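You operate a simulated robot arm through the tools that you are given. There is no shell and no other tool. Be economical: measure what you need, move in short steps, check, and stop when the job is done.

You run a simulated robot arm. Do the job below in one go: nothing can be reset, and whatever is moved stays where it is left.

## Task
Put the blue spring carrier on the pit bench. Fetch the black test sled and set it on the brass plaque. Put the pink gear on the top of the tyre bench away on the pit bench. Put the glue bottle on the top of the tyre bench away on the marshal table. Push the red bench drawer shut. Put the orange dot roll on top of the spare track section. Take the plywood sanding block and put it on the top of the display case. Any order will do. Set down upright: glue bottle.

Only the result counts: the job must be done as asked and must still hold three seconds after the hand-in. Knocking over, shifting, dropping, spilling or breaking anything else fails it.

## Robot
A 6-joint arm with a fingered hand on a trunk, on a base that drives. Base frame: it is fixed to the floor where the robot stands at the start and does not move with it; the origin is under the middle of the robot, x ahead of it, y to its left, z up; the surface under the hand at the start is at about z = 840. Readings come in mm, degrees, newtons and seconds.
With the tool pointing down near the work surface it reaches from about 160 to 860 mm from the robot's upright axis, wherever it stands. Its first joint turns from -166.0 to 166.0 degrees. Places, roughly: black test sled (5x4x4 cm) [700, -600, 900]; blue spring carrier (4x3x4 cm) [500, -200, 900]; brass plaque [-1500, -3250, 250]; glue bottle [750, -1000, 1000]; marshal table [-2500, -1400, 700]; orange dot roll (9x9x3 cm) [-2600, 2300, 700]; pink gear [750, -1000, 750]; pit bench [700, 2100, 800]; plywood sanding block (6x4x3 cm) [-4300, 1100, 800]; red bench drawer [300, -900, 700]; spare track section (36x26x8 cm) [-2200, 5600, 800]; top of the display case (87x22 cm) [-5400, -3480, 1400]. Payload 5 kg.
The tool frame sits at the grasp point between the pads (the TCP): z along the fingers, y along the line on which they close. The tips reach 36 mm beyond it. Largest opening 120 mm; the body of the gripper starts 42 mm behind the TCP. The gripper is a hand of 4 fingers: y runs from the thumb to the fingers, the wrist lies at [-19, -123, -211] in the tool frame, and closing takes about 1.5 s.
Orientation is that of the tool frame in the base frame, as a unit quaternion [x, y, z, w]. With the fingers straight down and the wrist toward the robot, the tool's x, y and z point along [0, 1, 0], [1, 0, 0] and [0, 0, -1] of the base frame.

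## Interface
- The arm moves only by the tool drive_tool. Its argument "increments" is a list of rows, each a list of 7 numbers: the turn, a rotation vector about the tool's x, y, z in degrees, then the shift along the tool's x, y, z in m, then the finger opening in m, from 0 to 0.12. In form: [[wx, wy, wz, x, y, z, jaw], ...]. A call has 1 to 20 rows; each row is the pose to reach, as a shift and turn from the pose commanded when the call began, along the tool's axes at that moment. Each row takes 0.2 s and may step no farther than 50 mm and 8.6 degrees from the row before; otherwise, or with a gripper value out of range, the whole call is refused. Where a pose cannot be reached the arm comes as near as it can. A force on the tool above 40 N (or 10 N above the force at the start of the call, whichever is more), or a blocked arm, ends the call early, and 0.2 s more pass. Each finger travels about 45 mm/s and halts on what it meets, pressing with about 26 N; the grip force reading is that of the motor and also rises with nothing between the fingers. The clock runs only during rows and for 0.2 s after the last one: add rows that repeat a pose to give the fingers time. The reply holds the time, the measured pose of the TCP, the force on the tool along the base axes, the opening and the grip force, in the units named above and with some noise, with the torque about the TCP (base axes, N m) and any sound that the robot's microphone picked up, and new pictures: "views" is both (left out), scene, wrist or none.
- Cameras (640 x 400 px; columns grow to the right, rows downward): "scene" is now at [88, -43.9, 1728.8]; the picture's right is [-0.62, -0.78, -0.00], its down [-0.62, 0.50, -0.60] and it looks along [0.47, -0.38, -0.80] (base axes); focal length 251 px, centre (320, 200). "wrist" rides on the gripper at [73, -101, -142] in the tool frame; the picture's right is [-0.79, 0.29, -0.54], its down [-0.56, -0.70, 0.44] and it looks along [-0.25, 0.65, 0.71] (tool axes); focal length 280 px, centre (320, 200). There is no depth. A picture from a camera that has moved, and an enlarged one, comes with that camera's place and axes in the base frame and with its lens.
- slide_trunk(by): slides the trunk up (or, below 0, down) by that many mm; the arm and the scene camera ride with it, the base frame stays. It gives what a move gives, with no picture.
- roll_base(legs): drives the robot by 1 to 6 legs, each [ahead, turn to the left] in mm and degrees, along the robot's own axes; the way and the turn of a leg run together, so that a leg with both is an arc; at most 1500 mm and 180 degrees a leg. The arm and the cameras ride along, it lands a little off, and it stops where it bumps. It gives what a move gives, and a new picture of the scene camera.
- set_grasp(shape): the hand has 4 fingers and takes this shape, open, in about a second: jaw (thumb against the fingers, like two jaws); tri (thumb and two fingers); tip (a fingertip pinch); poke (one finger out to press); point (the index stretched); flat (the hand flat); cup (the hand cupped); fist (a fist). The gripper value then closes the fingers along that shape, each until it touches; the sizes above hold for jaw. It gives what a move gives, with no picture.
- aim_head(pan, tilt): turns the head with the scene camera to pan (to the left, within 86 degrees either way) and tilt (down, from -29 to 69), counted from straight ahead of the robot. It gives what a move gives, and a new picture of the scene camera.
- zoom(camera, box): a new picture of the part [left, top, right, bottom] of that camera's present view, enlarged. The clock stands still meanwhile.
- job_done(): hands the job in; it is judged then, once.

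Work in short steps. Places have to be worked out from the pictures, the camera data and where the tool is seen: move nearer, look again, correct. Check each grasp and each placing, and mend what went wrong. You have 196 turns and 260 pictures in all, those below and enlarged ones among them. Open the gripper and draw the arm clear of the work before you hand the job in, unless the task says otherwise; then end with one line.

The tools are called after ">>>" as name(argument=value, ...) on one line, values as JSON. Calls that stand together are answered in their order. drive_tool: Moves the arm, as the interface text tells. Its arguments: {"type":"object","properties":{"increments":{"type":"array"},"views":{"type":"string","enum":["both","scene","wrist","none"]}},"required":["increments"]} The other tools are called the same way: slide_trunk (by) slides the trunk up or down; set_grasp (shape) gives the hand a shape; roll_base (legs) drives the base; aim_head (pan, tilt) turns the head that bears the scene camera; zoom (camera, box) takes an enlarged picture of a part of a camera's view; job_done () hands the job in.

At the start:

```text
time_s: 0.0
ee_pos: [385.2, -454.0, 1087.3]
ee_rot: [0.707, 0.707, 0.0, 0.0]
wrist_force: [-0.6, -0.7, -0.6]
moment: [-0.03, -0.01, -0.01]
width: 119.7
grip_force: 0.1
shape: jaw
trunk travel left (down, up): [-750.0, 90.0]
robot x, y, heading: [-1.9, -0.1, -0.2]
head pan, tilt: [-38.5, 52.9]
```

scene: 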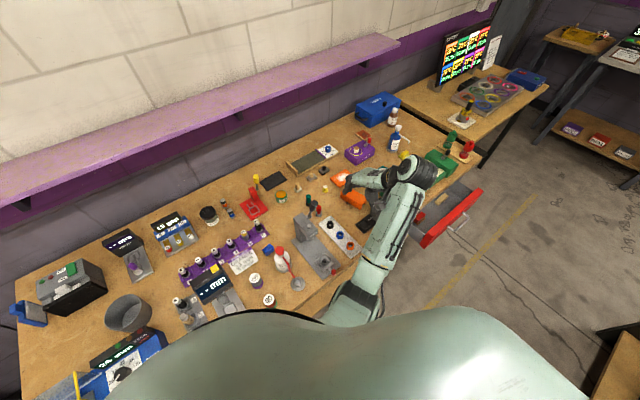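
wrist: 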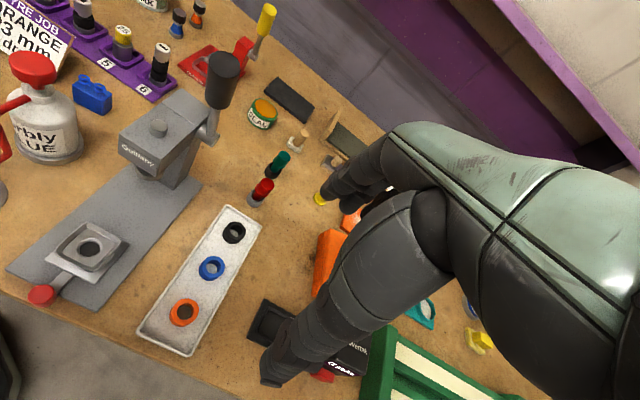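

I start by taking enlarged looks at the bench to identify the items near me.

>>> zoom(camera="scene", box=[230, 80, 490, 260])

>>> zoom(camera="scene", box=[400, 10, 640, 160])

>>> zoom(camera="wrist", box=[0, 0, 400, 250])

```text
2.22 times, centred on (360, 170) of scene
camera zoom: at [88.0, -43.9, 1728.8], right [-0.62, -0.78, 0.0], down [-0.62, 0.5, -0.6], along [0.47, -0.38, -0.8], focal length 558 px, centre (231, 267)
```

zoom: 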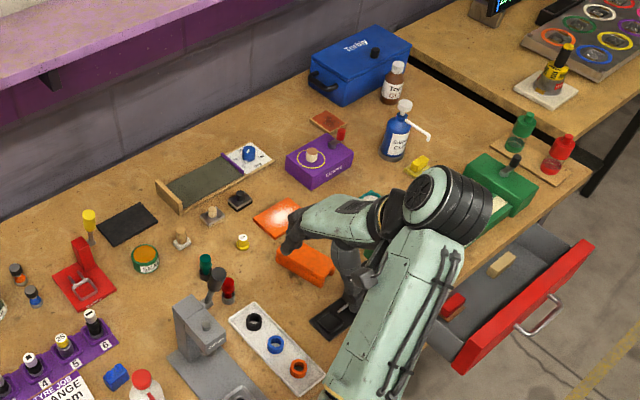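

```text
2.67 times, centred on (520, 85) of scene
camera zoom: at [88.0, -43.9, 1728.8], right [-0.62, -0.78, 0.0], down [-0.62, 0.5, -0.6], along [0.47, -0.38, -0.8], focal length 670 px, centre (-213, 507)
```

zoom: 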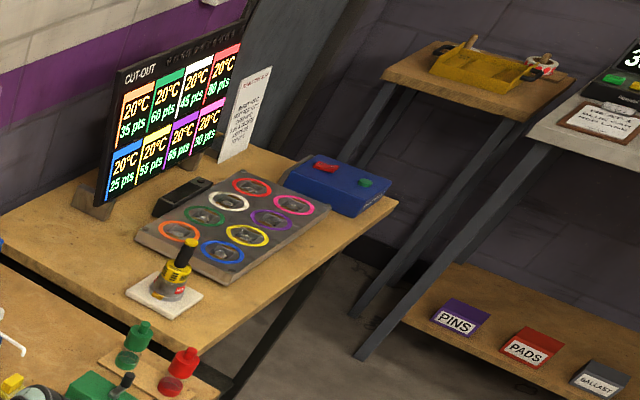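

```text
1.60 times, centred on (200, 125) of wrist
camera zoom: at [283.8, -380.3, 1232.8], right [0.29, -0.79, 0.54], down [-0.7, -0.56, -0.44], along [0.65, -0.25, -0.71], focal length 449 px, centre (512, 320)
```

zoom: 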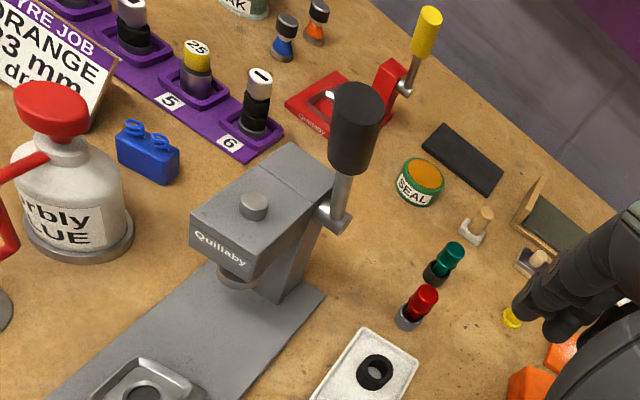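

I judge the black sled at about (725,-584) and the blue carrier at (538,-160). Now I aim the head at the far end of the bench to find the glue bottle and the pink gear.

>>> aim_head(pan=-60, tilt=35)

>>> zoom(camera="scene", box=[190, 160, 350, 260])

>>> zoom(camera="scene", box=[230, 40, 470, 190])

```text
time_s: 0.8
ee_pos: [384.6, -453.6, 1088.9]
ee_rot: [0.707, 0.708, 0.0, 0.0]
wrist_force: [0.0, -0.6, 0.2]
moment: [-0.02, 0.0, -0.06]
width: 119.7
grip_force: 0.1
shape: jaw
trunk travel left (down, up): [-750.0, 90.0]
robot x, y, heading: [-2.2, 2.9, 0.0]
head pan, tilt: [-60.0, 35.0]
camera scene: at [74.1, -73.8, 1754.3], right [-0.87, -0.5, 0.0], down [-0.29, 0.5, -0.82], along [0.41, -0.71, -0.57], focal length 251 px, centre (320, 200)
```

scene: 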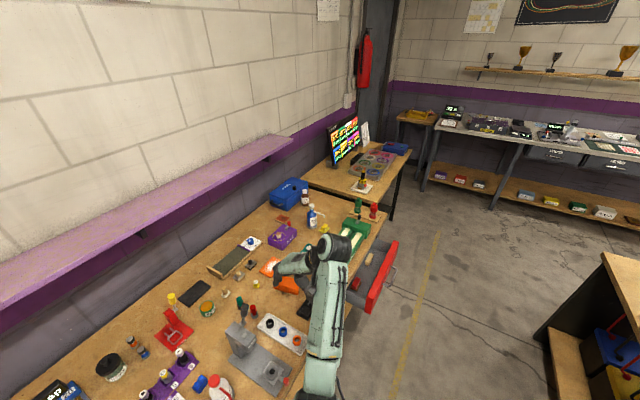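

```text
4.00 times, centred on (270, 210) of scene
camera zoom: at [74.1, -73.8, 1754.3], right [-0.87, -0.5, 0.0], down [-0.29, 0.5, -0.82], along [0.41, -0.71, -0.57], focal length 1004 px, centre (520, 160)
```

zoom: 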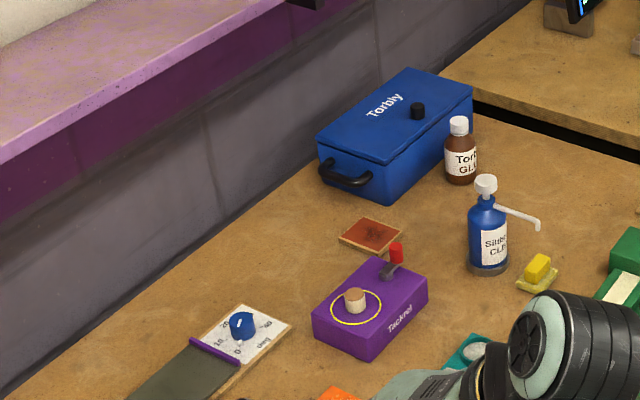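

```text
2.67 times, centred on (350, 115) of scene
camera zoom: at [74.1, -73.8, 1754.3], right [-0.87, -0.5, 0.0], down [-0.29, 0.5, -0.82], along [0.41, -0.71, -0.57], focal length 670 px, centre (240, 427)
```

zoom: 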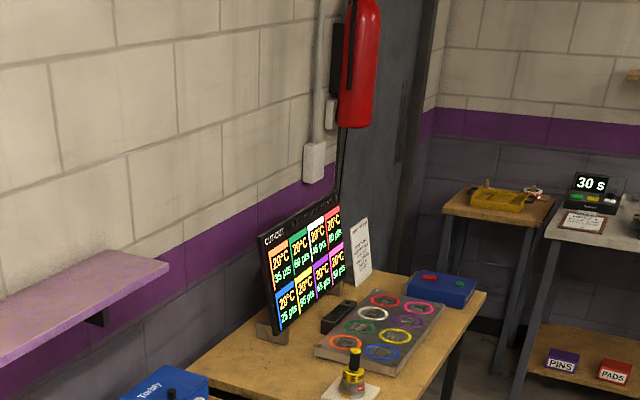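

The brown "Torbly GLUE" bottle near (775,-1120) is the glue bottle. I'll first fetch the blue carrier: raise the tool and move it above the carrier's approximate position, keeping clear of the press handle.

>>> drive_tool(increments=[[0, 0, 0, 0, 0, -0.04, 0.12], [0, 0, 0, 0, 0, -0.08, 0.12], [0, 0, 0, 0.045, 0, -0.1, 0.12], [0, 0, 0, 0.09, 0, -0.1, 0.12], [0, 0, 0, 0.135, 0, -0.1, 0.12], [0, 0, 0, 0.18, 0.015, -0.1, 0.12], [0, 0, 0, 0.225, 0.03, -0.1, 0.12], [0, 0, 0, 0.26, 0.05, -0.1, 0.12], [0, 0, 0, 0.28, 0.08, -0.1, 0.12], [0, 0, 0, 0.29, 0.12, -0.1, 0.12]])

>>> aim_head(pan=-20, tilt=55)

```text
time_s: 3.0
ee_pos: [518.1, -167.0, 1156.4]
ee_rot: [0.708, 0.706, 0.001, 0.001]
wrist_force: [0.9, -1.0, -0.7]
moment: [0.04, 0.05, 0.02]
width: 119.8
grip_force: 0.1
shape: jaw
out of reach, approached as far as the arm can: row 2, 3, 4, 5, 6, 7, 8, 9, 10
trunk travel left (down, up): [-750.0, 90.0]
robot x, y, heading: [2.1, -4.1, 0.0]
head pan, tilt: [-60.0, 35.0]
camera scene: at [76.3, -74.4, 1754.2], right [-0.87, -0.5, 0.0], down [-0.29, 0.5, -0.82], along [0.41, -0.71, -0.57], focal length 251 px, centre (320, 200)
camera wrist: at [415.1, -92.8, 1300.4], right [0.29, -0.79, 0.54], down [-0.7, -0.56, -0.45], along [0.66, -0.25, -0.71], focal length 280 px, centre (320, 200)
```

scene: 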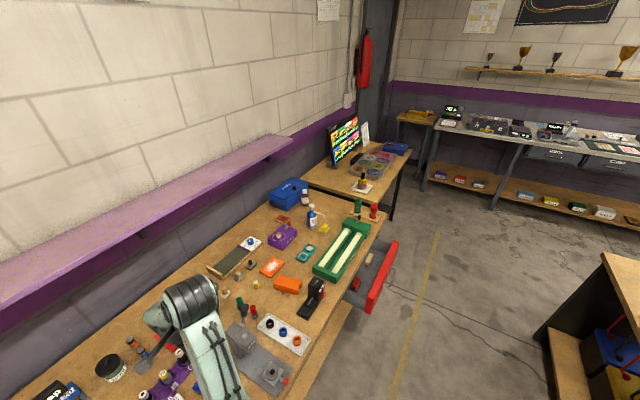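
wrist: 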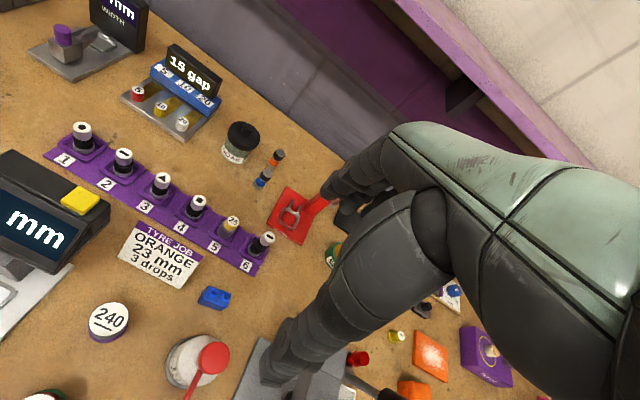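

```text
time_s: 4.1
ee_pos: [516.2, -166.5, 1156.8]
ee_rot: [0.707, 0.707, 0.001, 0.002]
wrist_force: [0.1, 0.5, 0.0]
moment: [0.01, -0.01, -0.02]
width: 119.9
grip_force: 0.1
shape: jaw
trunk travel left (down, up): [-750.0, 90.0]
robot x, y, heading: [0.6, 1.8, 0.1]
head pan, tilt: [-20.0, 55.0]
camera scene: at [98.2, -22.4, 1726.1], right [-0.34, -0.94, 0.0], down [-0.77, 0.28, -0.57], along [0.54, -0.2, -0.82], focal length 251 px, centre (320, 200)
```

scene: 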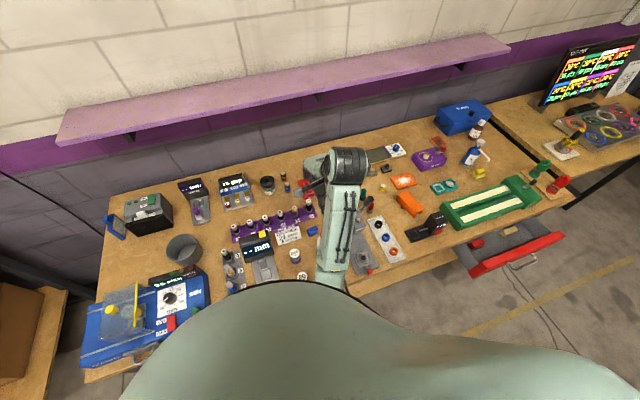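

The carrier again resolves to about (539,-152). I zoom for its orientation and clearances.

>>> zoom(camera="wrist", box=[120, 220, 320, 345])

>>> zoom(camera="scene", box=[340, 90, 580, 240])

```text
3.20 times, centred on (220, 282) of wrist
camera zoom: at [413.3, -92.8, 1300.8], right [0.29, -0.79, 0.54], down [-0.7, -0.56, -0.45], along [0.66, -0.25, -0.71], focal length 897 px, centre (640, -64)
```

zoom: 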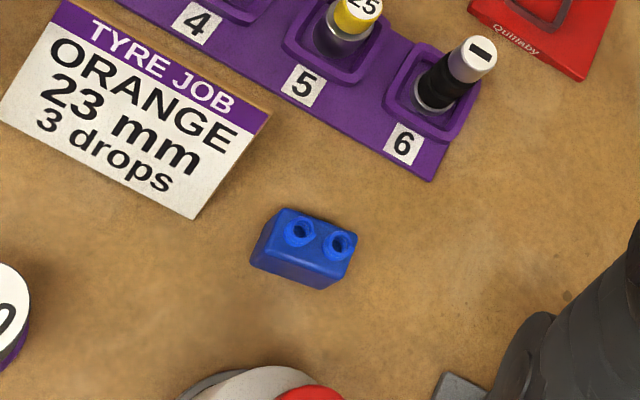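

```text
2.67 times, centred on (460, 165) of scene
camera zoom: at [98.2, -22.4, 1726.1], right [-0.34, -0.94, 0.0], down [-0.77, 0.28, -0.57], along [0.54, -0.2, -0.82], focal length 670 px, centre (-53, 293)
```

zoom: 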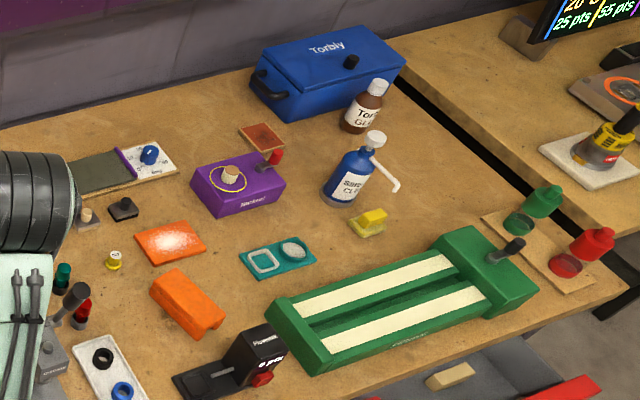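

The carrier lies with its long axis about along y, with the glue pump bottle right between it and me. I'll come in with the wrist toward +y (the left), so I turn the tool +90° (about its z), here high up, and look.

>>> drive_tool(increments=[[0, 0, 8, 0, 0, 0, 0.12], [0, 0, 16, 0, 0, 0, 0.12], [0, 0, 24, 0, 0, 0, 0.12], [0, 0, 32, 0, 0, 0, 0.12], [0, 0, 40, 0, 0, 0, 0.12], [0, 0, 48, 0, 0, 0, 0.12], [0, 0, 56, 0, 0, 0, 0.12], [0, 0, 64, 0, 0.0, 0, 0.12], [0, 0, 72, 0, 0, 0, 0.12], [0, 0, 80, 0, 0, 0, 0.12]])

```text
time_s: 6.3
ee_pos: [537.3, -190.6, 1104.1]
ee_rot: [0.996, 0.09, 0.004, 0.006]
wrist_force: [0.0, 0.3, 0.2]
moment: [0.01, 0.04, -0.03]
width: 119.9
grip_force: 0.0
shape: jaw
out of reach, approached as far as the arm can: row 6, 7, 8, 9, 10
trunk travel left (down, up): [-750.0, 90.0]
robot x, y, heading: [-2.3, -0.7, -0.1]
head pan, tilt: [-20.0, 55.0]
camera scene: at [98.7, -22.5, 1726.1], right [-0.34, -0.94, 0.0], down [-0.77, 0.28, -0.57], along [0.54, -0.2, -0.82], focal length 251 px, centre (320, 200)
camera wrist: at [588.9, -77.0, 1247.2], right [-0.73, -0.42, 0.54], down [-0.67, 0.58, -0.46], along [-0.12, -0.69, -0.71], focal length 280 px, centre (320, 200)
```

scene: 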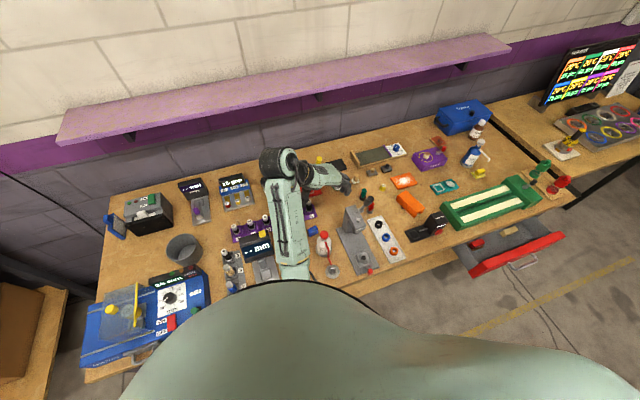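
wrist: 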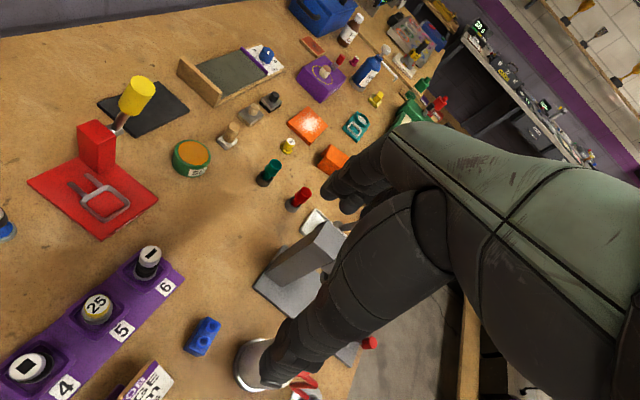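

The carrier is at about (541,-153) and the yaw fits it. I shift over it and down a bit, narrowing the fingers to 64 mm, and check the reading.

>>> drive_tool(increments=[[0, 0, 0, 0.014, -0.033, 0.02, 0.09], [0, 0, 0, 0.014, -0.033, 0.06, 0.064], [0, 0, 0, 0.014, -0.033, 0.08, 0.064], [0, 0, 0, 0.014, -0.033, 0.08, 0.064], [0, 0, 0, 0.014, -0.033, 0.08, 0.064]])

```text
time_s: 7.5
ee_pos: [544.5, -159.3, 1021.4]
ee_rot: [0.996, 0.088, 0.0, 0.0]
wrist_force: [0.1, 0.2, 0.4]
moment: [0.04, -0.05, 0.0]
width: 64.2
grip_force: 0.1
shape: jaw
trunk travel left (down, up): [-750.0, 90.0]
robot x, y, heading: [4.2, 1.2, 0.0]
head pan, tilt: [-20.0, 55.0]
camera scene: at [97.5, -22.9, 1726.1], right [-0.34, -0.94, 0.0], down [-0.77, 0.28, -0.57], along [0.54, -0.2, -0.82], focal length 251 px, centre (320, 200)
camera wrist: at [598.6, -46.6, 1166.8], right [-0.73, -0.42, 0.54], down [-0.67, 0.59, -0.44], along [-0.13, -0.69, -0.71], focal length 280 px, centre (320, 200)
```

scene: 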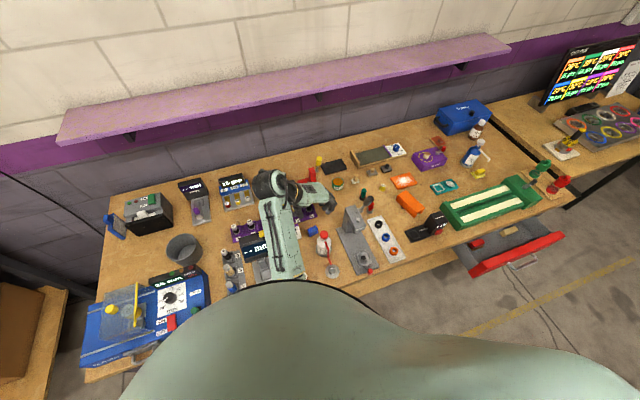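
wrist: 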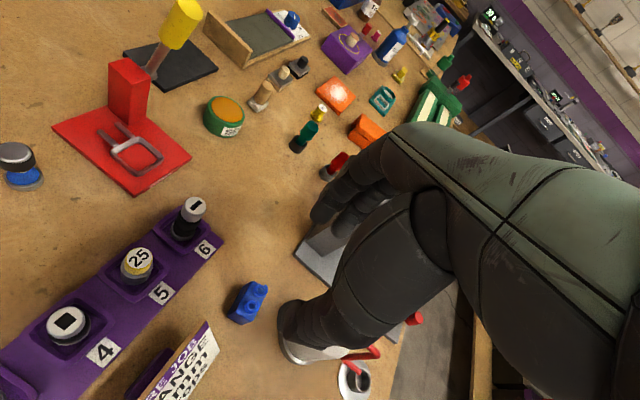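

TCP is right above the carrier. I descend to about z = 884 with force guarding.

>>> drive_tool(increments=[[0, 0, 0, 0.002, 0, 0.04, 0.064], [0, 0, 0, 0.002, 0, 0.08, 0.064], [0, 0, 0, 0.002, 0, 0.11, 0.064], [0, 0, 0, 0.002, 0, 0.137, 0.064], [0, 0, 0, 0.002, 0, 0.137, 0.064]])

>>> zoom(camera="wrist", box=[160, 200, 480, 400])

```text
time_s: 8.7
ee_pos: [547.7, -160.0, 884.9]
ee_rot: [0.996, 0.088, 0.0, 0.0]
wrist_force: [0.3, 0.4, 0.3]
moment: [-0.01, 0.01, -0.01]
width: 64.4
grip_force: 0.1
shape: jaw
trunk travel left (down, up): [-750.0, 90.0]
robot x, y, heading: [-0.4, 0.0, 0.1]
head pan, tilt: [-20.0, 55.0]
camera scene: at [97.6, -22.2, 1726.1], right [-0.34, -0.94, 0.0], down [-0.77, 0.28, -0.57], along [0.54, -0.2, -0.82], focal length 251 px, centre (320, 200)
camera wrist: at [600.7, -46.2, 1028.9], right [-0.73, -0.42, 0.54], down [-0.67, 0.59, -0.44], along [-0.13, -0.69, -0.71], focal length 280 px, centre (320, 200)
```

scene: 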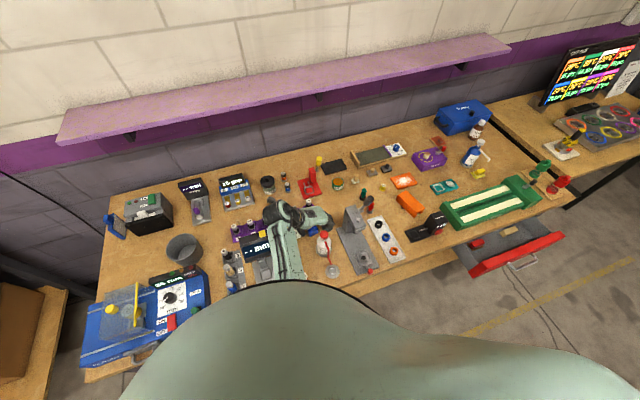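
wrist: 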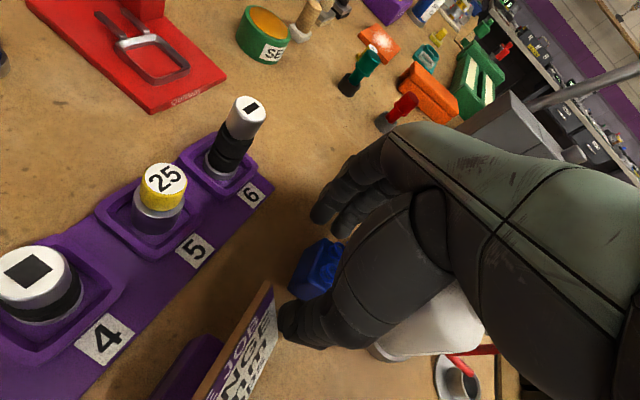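

```text
2.00 times, centred on (320, 300) of wrist
camera zoom: at [600.7, -46.2, 1028.9], right [-0.73, -0.42, 0.54], down [-0.67, 0.59, -0.44], along [-0.13, -0.69, -0.71], focal length 561 px, centre (320, 0)
```

zoom: 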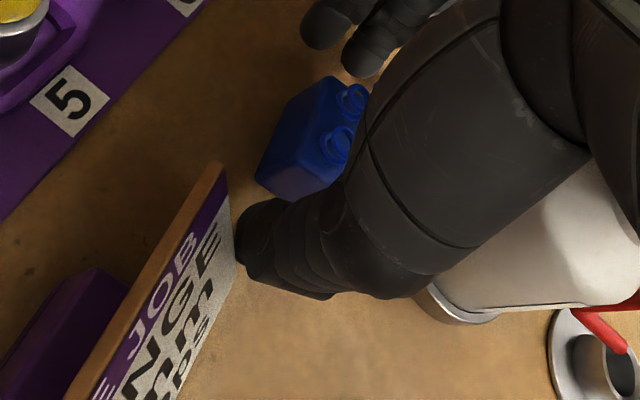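

The carrier sits between thumb and fingers without touching the sign. I lower 4 mm and close.

>>> drive_tool(increments=[[0, 0, 0, 0, 0, 0.004, 0.05], [0, 0, 0, 0, 0, 0.004, 0.03], [0, 0, 0, 0, 0, 0.004, 0.02], [0, 0, 0, 0, 0, 0.004, 0.02], [0, 0, 0, 0, 0, 0.004, 0.02], [0, 0, 0, 0, 0, 0.004, 0.02]], views="wrist")

```text
time_s: 10.1
ee_pos: [547.7, -158.8, 881.9]
ee_rot: [0.996, 0.088, -0.001, 0.0]
wrist_force: [0.3, 1.1, 3.8]
moment: [-0.06, 0.06, 0.01]
width: 27.2
grip_force: 25.7
shape: jaw
trunk travel left (down, up): [-750.0, 90.0]
robot x, y, heading: [1.1, 0.1, -0.3]
head pan, tilt: [-20.0, 55.0]
camera wrist: at [601.2, -46.2, 1026.1], right [-0.73, -0.42, 0.54], down [-0.67, 0.59, -0.44], along [-0.13, -0.69, -0.71], focal length 280 px, centre (320, 200)
```

wrist: 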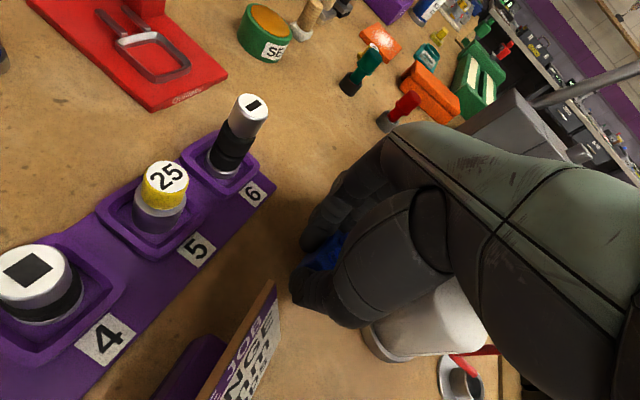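

It holds (27 mm, 26 N). I lift straight up and check.

>>> drive_tool(increments=[[0, 0, 0, 0, 0, -0.04, 0.02], [0, 0, 0, 0, 0, -0.08, 0.02], [0, 0, 0, 0, 0, -0.12, 0.02], [0, 0, 0, 0, 0, -0.16, 0.02], [0, 0, 0, 0, 0, -0.2, 0.02]])

>>> aim_head(pan=75, tilt=30)

```text
time_s: 11.3
ee_pos: [545.3, -163.3, 1082.0]
ee_rot: [0.996, 0.087, 0.001, 0.0]
wrist_force: [-0.8, 0.2, -0.2]
moment: [0.01, -0.01, 0.0]
width: 27.0
grip_force: 26.0
shape: jaw
trunk travel left (down, up): [-750.0, 90.0]
robot x, y, heading: [0.4, -2.8, -0.2]
head pan, tilt: [-20.0, 55.0]
camera scene: at [98.2, -22.1, 1726.0], right [-0.34, -0.94, 0.0], down [-0.77, 0.28, -0.57], along [0.54, -0.2, -0.82], focal length 251 px, centre (320, 200)
camera wrist: at [599.4, -49.1, 1227.1], right [-0.73, -0.42, 0.54], down [-0.67, 0.59, -0.44], along [-0.14, -0.69, -0.71], focal length 280 px, centre (320, 200)
```

scene: 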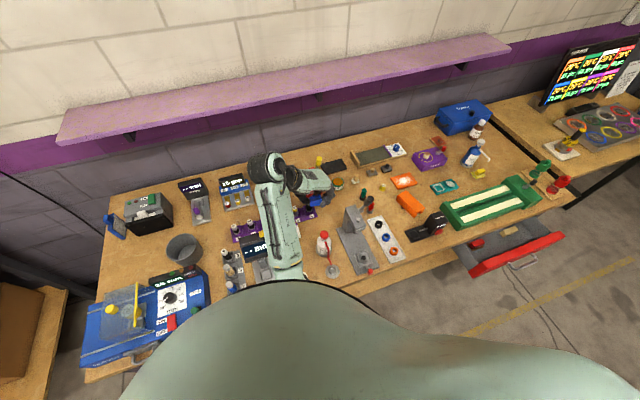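
wrist: 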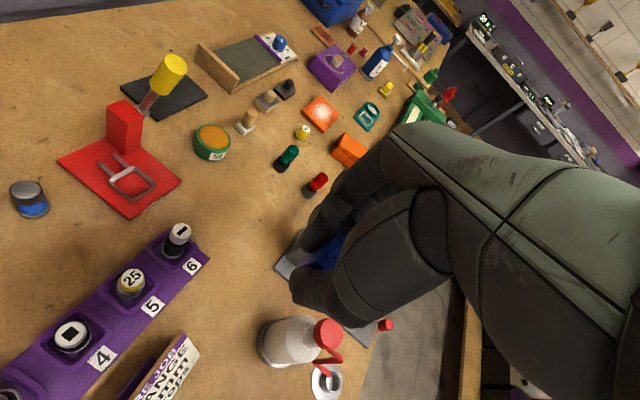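

```text
time_s: 13.0
ee_pos: [546.2, -160.2, 1082.8]
ee_rot: [0.996, 0.087, 0.0, 0.0]
wrist_force: [0.1, 1.2, -0.8]
moment: [-0.01, -0.03, -0.02]
width: 26.9
grip_force: 25.9
shape: jaw
trunk travel left (down, up): [-750.0, 90.0]
robot x, y, heading: [-0.8, -1.6, 0.2]
head pan, tilt: [75.0, 30.0]
camera scene: at [53.5, 89.9, 1762.1], right [0.97, -0.26, 0.0], down [-0.13, -0.48, -0.87], along [0.22, 0.84, -0.5], focal length 251 px, centre (320, 200)
```

scene: 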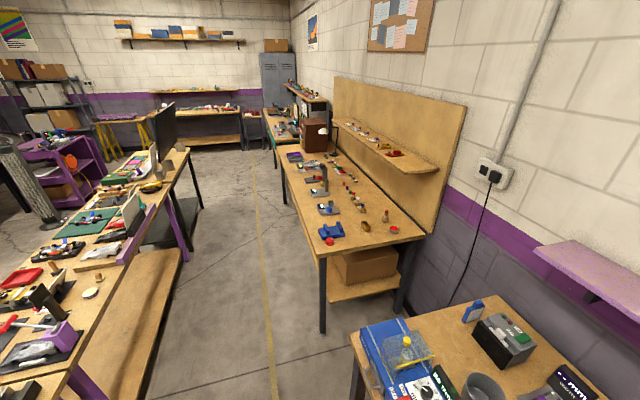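

The carrier is up. The pit bench's near edge is at about x=346, y from 1110 on, surface around 800. I tuck the arm toward the body before driving.

>>> drive_tool(increments=[[0, 0, -8, -0.017, -0.013, 0, 0.02], [0, 0, -16, -0.034, -0.026, 0, 0.02], [0, 0, -24, -0.051, -0.039, 0, 0.02], [0, 0, -32, -0.068, -0.052, 0, 0.02], [0, 0, -40, -0.085, -0.065, 0, 0.02], [0, 0, -48, -0.102, -0.078, 0, 0.02], [0, 0, -56, -0.119, -0.091, 0, 0.02], [0, 0, -64, -0.136, -0.104, 0, 0.02], [0, 0, -72, -0.153, -0.117, 0, 0.02], [0, 0, -80, -0.17, -0.13, 0, 0.02]], views="wrist")

```text
time_s: 15.2
ee_pos: [386.3, -75.6, 1050.9]
ee_rot: [0.707, 0.707, 0.0, 0.001]
wrist_force: [0.5, 0.1, -0.3]
moment: [0.03, 0.0, 0.0]
width: 26.9
grip_force: 25.7
shape: jaw
out of reach, approached as far as the arm can: row 7, 8, 9, 10
trunk travel left (down, up): [-750.0, 90.0]
robot x, y, heading: [0.4, -1.6, 0.1]
head pan, tilt: [75.0, 30.0]
camera wrist: at [284.0, -3.7, 1193.4], right [0.29, -0.79, 0.54], down [-0.7, -0.56, -0.44], along [0.65, -0.25, -0.71], focal length 280 px, centre (320, 200)
```

wrist: 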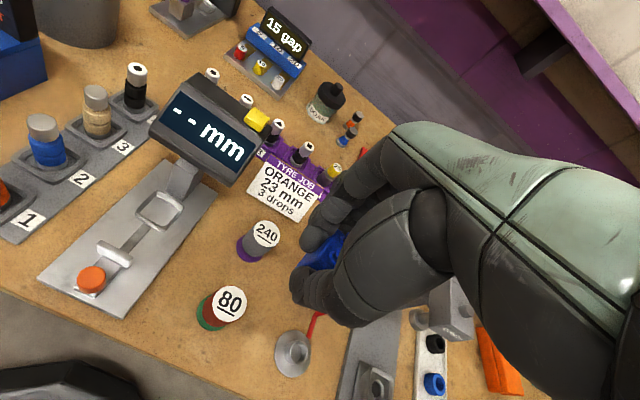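

Tucked at 386 mm out. I raise the trunk 85 mm for clearance, then turn left and drive along the aisle in steps.

>>> slide_trunk(by=85)

>>> roll_base(legs=[[0, 90], [600, 0]])

```text
time_s: 16.4
ee_pos: [385.9, -75.9, 1135.2]
ee_rot: [0.707, 0.707, -0.001, 0.0]
wrist_force: [0.7, -0.1, -0.3]
moment: [0.01, 0.01, -0.02]
width: 27.0
grip_force: 26.5
shape: jaw
trunk travel left (down, up): [-835.0, 5.0]
robot x, y, heading: [-2.6, -3.1, -0.3]
head pan, tilt: [75.0, 30.0]
```

```text
time_s: 24.5
ee_pos: [130.0, 922.6, 1132.0]
ee_rot: [0.031, 1.0, -0.002, -0.001]
wrist_force: [0.4, -0.2, 0.1]
moment: [-0.01, 0.01, 0.04]
width: 26.7
grip_force: 25.6
shape: jaw
trunk travel left (down, up): [-835.0, 5.0]
robot x, y, heading: [23.1, 539.5, 78.8]
head pan, tilt: [75.0, 30.0]
stopped in leg 2: the robot was blocked; the commanded pose is now the measured one
camera scene: at [-50.5, 613.8, 1847.1], right [0.44, 0.9, 0.0], down [0.45, -0.22, -0.87], along [-0.78, 0.38, -0.5], focal length 251 px, centre (320, 200)
```

scene: 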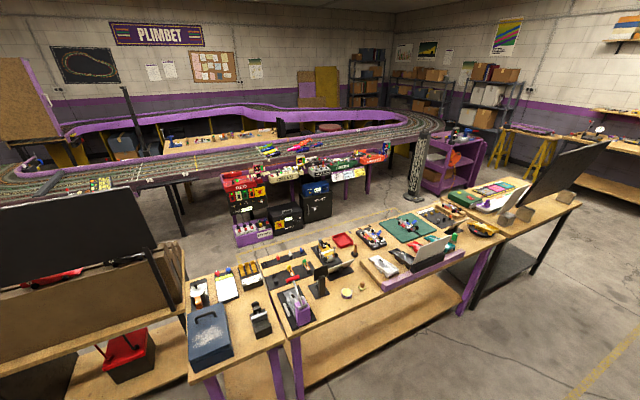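

The base got blocked at y≈540 with heading 79°. I look around in front and to the right to see what it touches.

>>> aim_head(pan=-50, tilt=60)

>>> aim_head(pan=20, tilt=60)

```text
time_s: 26.6
ee_pos: [129.9, 920.0, 1132.6]
ee_rot: [0.031, 1.0, -0.001, -0.002]
wrist_force: [-0.5, -0.3, 0.4]
moment: [0.0, -0.01, -0.01]
width: 26.5
grip_force: 26.1
shape: jaw
trunk travel left (down, up): [-835.0, 5.0]
robot x, y, heading: [23.8, 541.8, 78.7]
head pan, tilt: [-50.0, 60.0]
camera scene: at [88.1, 603.7, 1805.1], right [0.48, -0.88, 0.0], down [-0.76, -0.42, -0.5], along [0.44, 0.24, -0.87], focal length 251 px, centre (320, 200)
```

scene: 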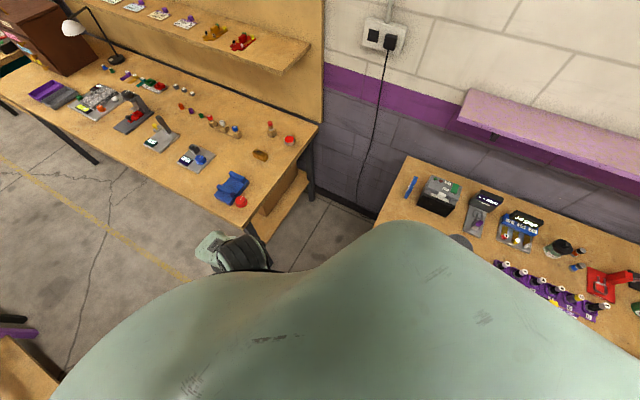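

```text
time_s: 28.0
ee_pos: [129.5, 919.9, 1133.0]
ee_rot: [0.032, 1.0, -0.002, -0.002]
wrist_force: [0.5, 0.3, 0.4]
moment: [0.0, -0.02, -0.01]
width: 26.9
grip_force: 26.1
shape: jaw
trunk travel left (down, up): [-835.0, 5.0]
robot x, y, heading: [20.4, 540.9, 78.9]
head pan, tilt: [20.0, 60.0]
camera scene: at [19.5, 637.6, 1805.1], right [0.99, 0.15, 0.0], down [0.13, -0.86, -0.5], along [-0.08, 0.49, -0.87], focal length 251 px, centre (320, 200)
```

scene: 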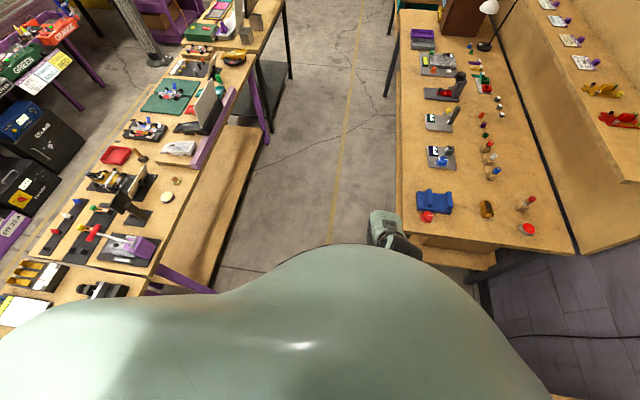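

I suspect the right side rubs bench 1's corner. I turn left to about 100° and creep forward in small steps to gain clearance.

>>> roll_base(legs=[[0, 24]])

>>> roll_base(legs=[[150, 0]])

```text
time_s: 29.6
ee_pos: [8.9, 897.8, 1133.2]
ee_rot: [-0.126, 0.992, -0.001, -0.002]
wrist_force: [0.6, 1.0, 0.3]
moment: [0.0, 0.01, 0.05]
width: 26.6
grip_force: 26.2
shape: jaw
trunk travel left (down, up): [-835.0, 5.0]
robot x, y, heading: [11.6, 503.9, 88.7]
head pan, tilt: [20.0, 60.0]
stopped in leg 1: the robot was blocked; the commanded pose is now the measured one
camera scene: at [-4.2, 596.8, 1805.1], right [0.95, 0.32, 0.0], down [0.27, -0.82, -0.5], along [-0.16, 0.47, -0.87], focal length 251 px, centre (320, 200)
```

scene: 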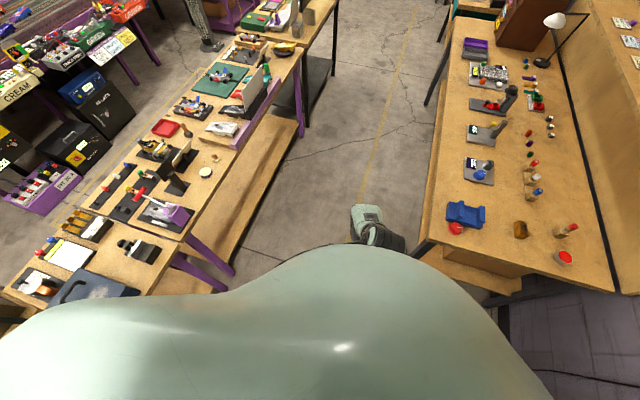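

```text
time_s: 30.9
ee_pos: [20.5, 953.6, 1132.7]
ee_rot: [-0.114, 0.994, -0.002, -0.001]
wrist_force: [0.0, -0.7, -0.5]
moment: [-0.04, 0.02, 0.01]
width: 26.6
grip_force: 25.9
shape: jaw
trunk travel left (down, up): [-835.0, 5.0]
robot x, y, heading: [8.6, 560.0, 78.8]
head pan, tilt: [20.0, 60.0]
stopped in leg 1: the robot was blocked; the commanded pose is now the measured one
camera scene: at [6.9, 656.5, 1805.0], right [0.99, 0.15, 0.0], down [0.13, -0.86, -0.5], along [-0.08, 0.49, -0.87], focal length 251 px, centre (320, 200)
```

scene: 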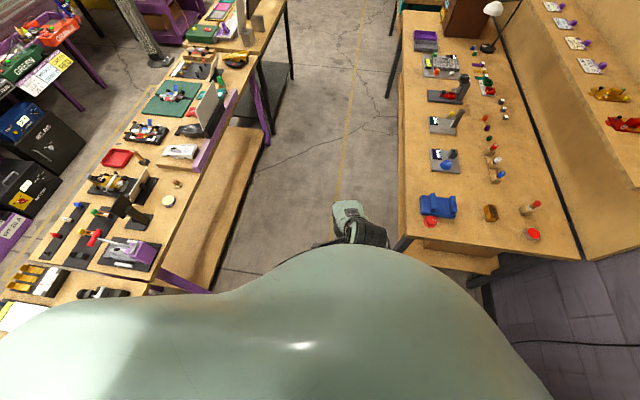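

The right side evidently touches bench 1's end while moving. Backing up along this heading shifts me to the left, so I back 480 mm, then straighten.

>>> roll_base(legs=[[-480, 0]])

>>> roll_base(legs=[[0, 12]])

```text
time_s: 34.1
ee_pos: [-73.6, 472.4, 1131.4]
ee_rot: [-0.111, 0.994, -0.002, -0.002]
wrist_force: [0.2, -0.5, -1.0]
moment: [-0.02, 0.01, 0.0]
width: 26.6
grip_force: 26.3
shape: jaw
trunk travel left (down, up): [-835.0, 5.0]
robot x, y, heading: [-85.5, 75.0, 78.7]
head pan, tilt: [20.0, 60.0]
camera scene: at [-88.5, 175.4, 1805.0], right [0.99, 0.15, 0.0], down [0.13, -0.86, -0.5], along [-0.08, 0.49, -0.87], focal length 251 px, centre (320, 200)
```

scene: 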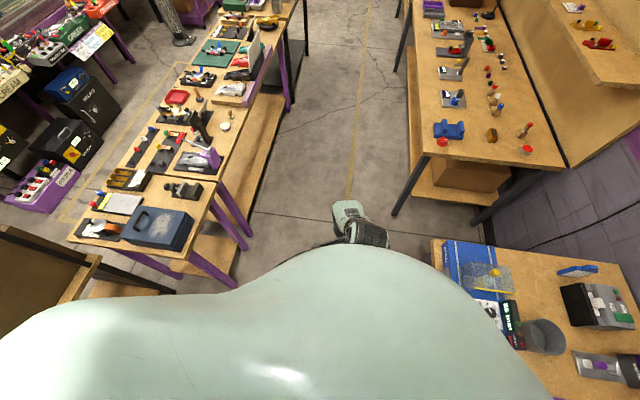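

```text
time_s: 35.4
ee_pos: [-156.5, 464.7, 1133.2]
ee_rot: [-0.215, 0.977, -0.001, -0.002]
wrist_force: [0.1, -0.3, 0.2]
moment: [0.04, 0.01, 0.0]
width: 26.5
grip_force: 25.6
shape: jaw
trunk travel left (down, up): [-835.0, 5.0]
robot x, y, heading: [-82.4, 76.1, 90.7]
head pan, tilt: [20.0, 60.0]
camera scene: at [-108.4, 171.6, 1805.1], right [0.93, 0.36, 0.0], down [0.31, -0.81, -0.5], along [-0.18, 0.47, -0.87], focal length 251 px, centre (320, 200)
```

scene: 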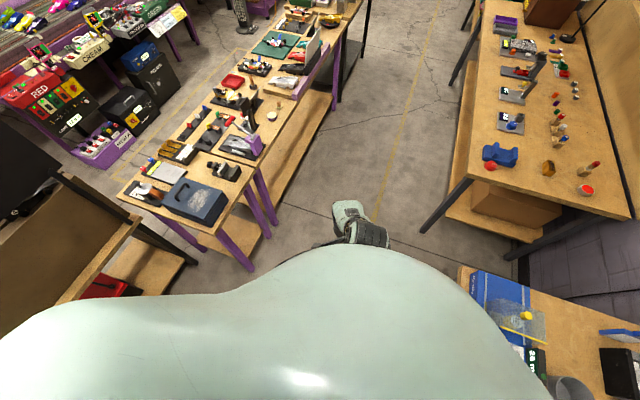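

Aisle spans x≈-740 to +306/346. I ease left to about x=-150 and drive on to y≈1250.

>>> roll_base(legs=[[0, 12], [400, 0], [0, -12], [780, 0]])

>>> aim_head(pan=-60, tilt=50)

```text
time_s: 43.9
ee_pos: [-241.1, 1630.1, 1132.5]
ee_rot: [-0.206, 0.979, -0.001, 0.0]
wrist_force: [0.8, -0.8, -0.6]
moment: [-0.02, -0.02, 0.04]
width: 26.4
grip_force: 25.7
shape: jaw
trunk travel left (down, up): [-835.0, 5.0]
robot x, y, heading: [-172.9, 1239.4, 90.0]
head pan, tilt: [20.0, 60.0]
camera scene: at [-197.5, 1335.7, 1805.1], right [0.94, 0.34, 0.0], down [0.29, -0.81, -0.5], along [-0.17, 0.47, -0.87], focal length 251 px, centre (320, 200)
```

scene: 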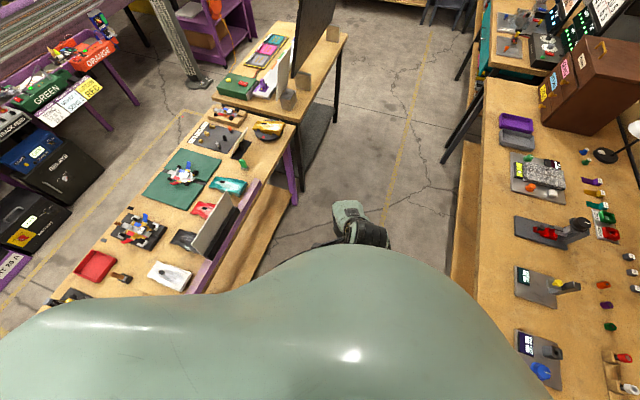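

```text
time_s: 45.5
ee_pos: [-239.8, 1630.2, 1132.9]
ee_rot: [-0.206, 0.979, -0.001, -0.001]
wrist_force: [-0.5, 0.4, 0.0]
moment: [-0.04, 0.01, 0.0]
width: 26.6
grip_force: 26.3
shape: jaw
trunk travel left (down, up): [-835.0, 5.0]
robot x, y, heading: [-171.1, 1237.7, 90.0]
head pan, tilt: [-60.0, 50.0]
camera scene: at [-108.2, 1311.6, 1817.6], right [0.5, -0.87, 0.0], down [-0.66, -0.38, -0.64], along [0.56, 0.32, -0.77], focal length 251 px, centre (320, 200)
```

scene: 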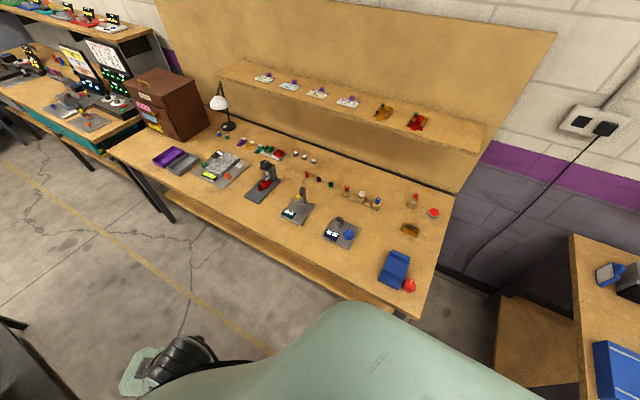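

A free gap on the pit bench lies at about (440,1405) between the V-block and the scale. I drive 120 mm more and turn right to face the bench.

>>> roll_base(legs=[[120, 0], [0, -90]])

>>> aim_head(pan=0, tilt=55)

```text
time_s: 51.2
ee_pos: [210.4, 1446.7, 1131.4]
ee_rot: [0.524, 0.852, 0.0, -0.002]
wrist_force: [-0.4, 0.7, -0.4]
moment: [0.02, -0.02, -0.01]
width: 26.6
grip_force: 26.0
shape: jaw
trunk travel left (down, up): [-835.0, 5.0]
robot x, y, heading: [-178.5, 1357.0, 3.0]
head pan, tilt: [-60.0, 50.0]
camera scene: at [-103.2, 1299.8, 1817.6], right [-0.84, -0.54, 0.0], down [-0.42, 0.64, -0.64], along [0.35, -0.54, -0.77], focal length 251 px, centre (320, 200)
```

scene: 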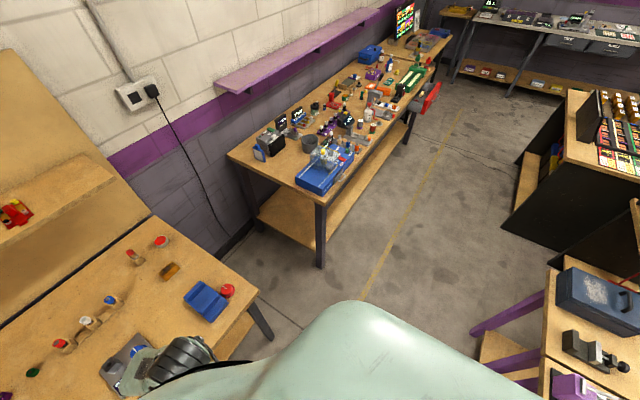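

```text
time_s: 52.5
ee_pos: [210.5, 1447.3, 1133.4]
ee_rot: [0.524, 0.852, 0.0, -0.002]
wrist_force: [0.6, -0.2, 0.2]
moment: [-0.02, -0.04, -0.02]
width: 26.6
grip_force: 26.5
shape: jaw
trunk travel left (down, up): [-835.0, 5.0]
robot x, y, heading: [-176.3, 1360.5, 2.7]
head pan, tilt: [0.0, 55.0]
camera scene: at [-72.9, 1368.0, 1811.1], right [0.05, -1.0, 0.0], down [-0.82, -0.04, -0.57], along [0.57, 0.03, -0.82], focal length 251 px, centre (320, 200)
```

scene: 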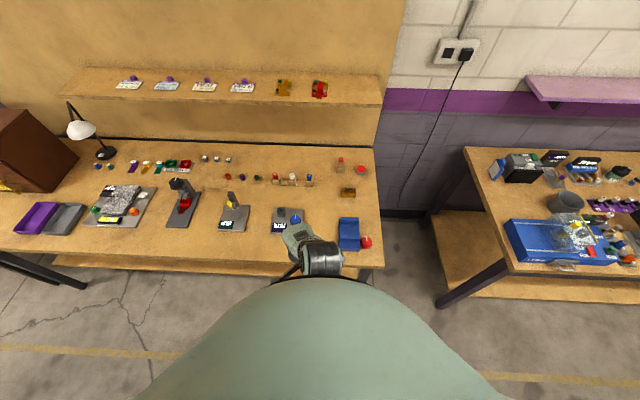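

I move the carrier out to about (520,1395), turning the tool to face straight, at z≈1030.

>>> drive_tool(increments=[[0, 0, 3, -0.023, 0.032, 0, 0.02], [0, 0, 6, -0.046, 0.063, 0, 0.02], [0, 0, 9, -0.07, 0.095, 0.0, 0.02], [0, 0, 12, -0.093, 0.126, 0.01, 0.02], [0, 0, 15, -0.116, 0.158, 0.03, 0.02], [0, 0, 18, -0.14, 0.19, 0.05, 0.02], [0, 0, 21, -0.163, 0.221, 0.08, 0.02], [0, 0, 25, -0.186, 0.253, 0.1, 0.02]])

```text
time_s: 54.3
ee_pos: [521.5, 1394.9, 1031.1]
ee_rot: [0.696, 0.718, -0.001, -0.003]
wrist_force: [0.2, 0.1, -0.5]
moment: [0.04, 0.03, 0.0]
width: 26.2
grip_force: 25.8
shape: jaw
trunk travel left (down, up): [-835.0, 5.0]
robot x, y, heading: [-176.8, 1362.5, 3.0]
head pan, tilt: [0.0, 55.0]
camera scene: at [-70.7, 1368.2, 1811.0], right [0.05, -1.0, 0.0], down [-0.82, -0.04, -0.57], along [0.57, 0.03, -0.82], focal length 251 px, centre (320, 200)
camera wrist: at [418.2, 1464.9, 1174.8], right [0.32, -0.78, 0.54], down [-0.68, -0.58, -0.44], along [0.66, -0.23, -0.72], focal length 280 px, centre (320, 200)
```

scene: 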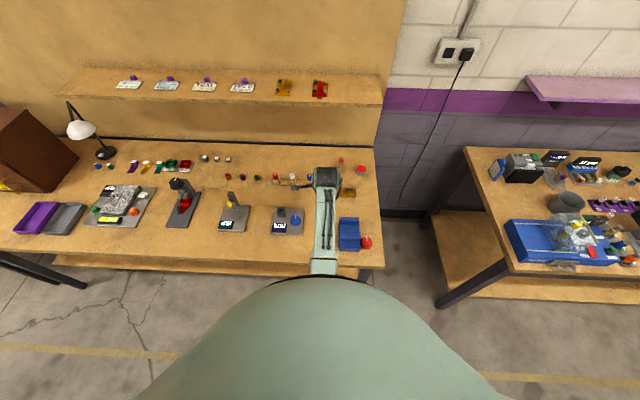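
wrist: 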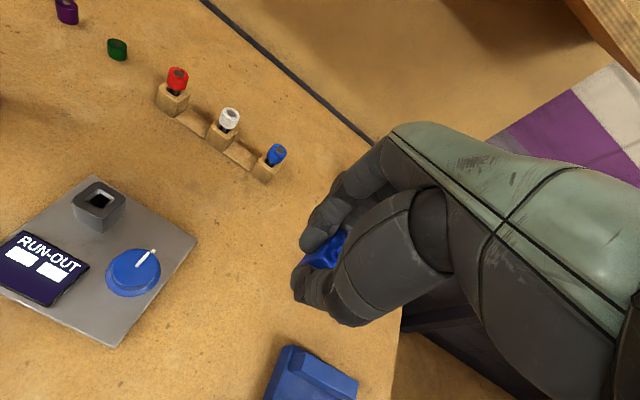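

Surface seems around 800; spot is free. I descend to z≈890 first, then in small steps until contact.

>>> drive_tool(increments=[[0, 0, 0, 0, 0, 0.04, 0.02], [0, 0, 0, 0, 0, 0.08, 0.02], [0, 0, 0, 0, 0, 0.12, 0.02], [0, 0, 0, 0, 0, 0.14, 0.02], [0, 0, 0, 0, 0, 0.15, 0.02], [0, 0, 0, 0, 0, 0.156, 0.02], [0, 0, 0, 0, 0, 0.162, 0.02], [0, 0, 0, 0, 0, 0.168, 0.02], [0, 0, 0, 0, 0, 0.174, 0.02], [0, 0, 0, 0, 0, 0.18, 0.02], [0, 0, 0, 0, 0, 0.186, 0.02], [0, 0, 0, 0, 0, 0.192, 0.02], [0, 0, 0, 0, 0, 0.198, 0.02]], views="wrist")

```text
time_s: 57.1
ee_pos: [520.4, 1397.2, 839.2]
ee_rot: [0.695, 0.719, 0.003, 0.001]
wrist_force: [-3.7, 2.3, 26.1]
moment: [-0.14, -0.22, 0.03]
width: 28.2
grip_force: 26.0
shape: jaw
trunk travel left (down, up): [-835.0, 5.0]
robot x, y, heading: [-176.2, 1364.1, 3.1]
head pan, tilt: [0.0, 55.0]
camera wrist: at [415.7, 1466.6, 982.2], right [0.31, -0.78, 0.54], down [-0.68, -0.58, -0.45], along [0.67, -0.23, -0.71], focal length 280 px, centre (320, 200)
```

wrist: 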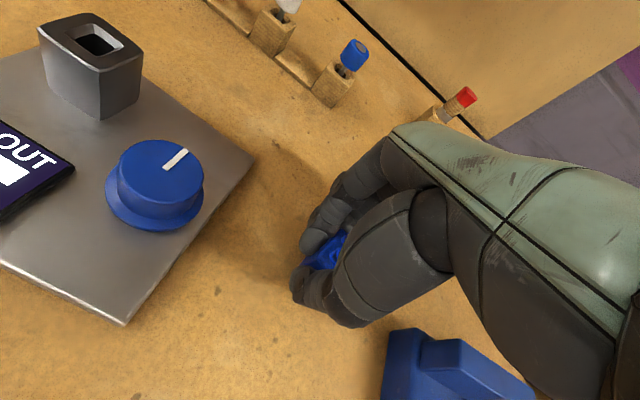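

Contact with about 26 N at z≈839. I ease up 5 mm and open, then retreat upward.

>>> drive_tool(increments=[[0, 0, 0, 0, 0, -0.003, 0.03], [0, 0, 0, 0, 0, -0.003, 0.05], [0, 0, 0, 0, 0, -0.003, 0.07], [0, 0, 0, 0, 0, -0.003, 0.08], [0, 0, 0, 0, 0, -0.003, 0.08], [0, 0, 0, 0, 0, -0.03, 0.08], [0, 0, 0, 0, 0, -0.07, 0.08], [0, 0, 0, 0, 0, -0.11, 0.08], [0, 0, 0, 0, 0, -0.15, 0.08], [0, 0, 0, 0, 0, -0.2, 0.08]], views="wrist")

```text
time_s: 59.3
ee_pos: [519.9, 1394.0, 1037.1]
ee_rot: [0.696, 0.718, 0.0, -0.002]
wrist_force: [-0.8, 0.2, -0.6]
moment: [-0.03, -0.04, 0.0]
width: 79.9
grip_force: 0.1
shape: jaw
trunk travel left (down, up): [-835.0, 5.0]
robot x, y, heading: [-174.4, 1362.7, 2.6]
head pan, tilt: [0.0, 55.0]
camera wrist: at [417.4, 1463.4, 1181.5], right [0.32, -0.78, 0.54], down [-0.68, -0.58, -0.44], along [0.66, -0.23, -0.72], focal length 280 px, centre (320, 200)
```

wrist: 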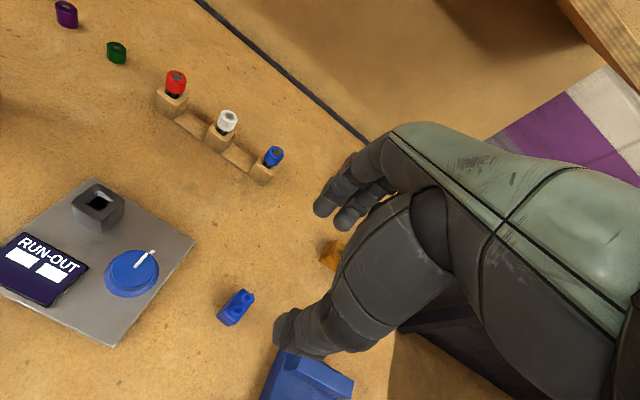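

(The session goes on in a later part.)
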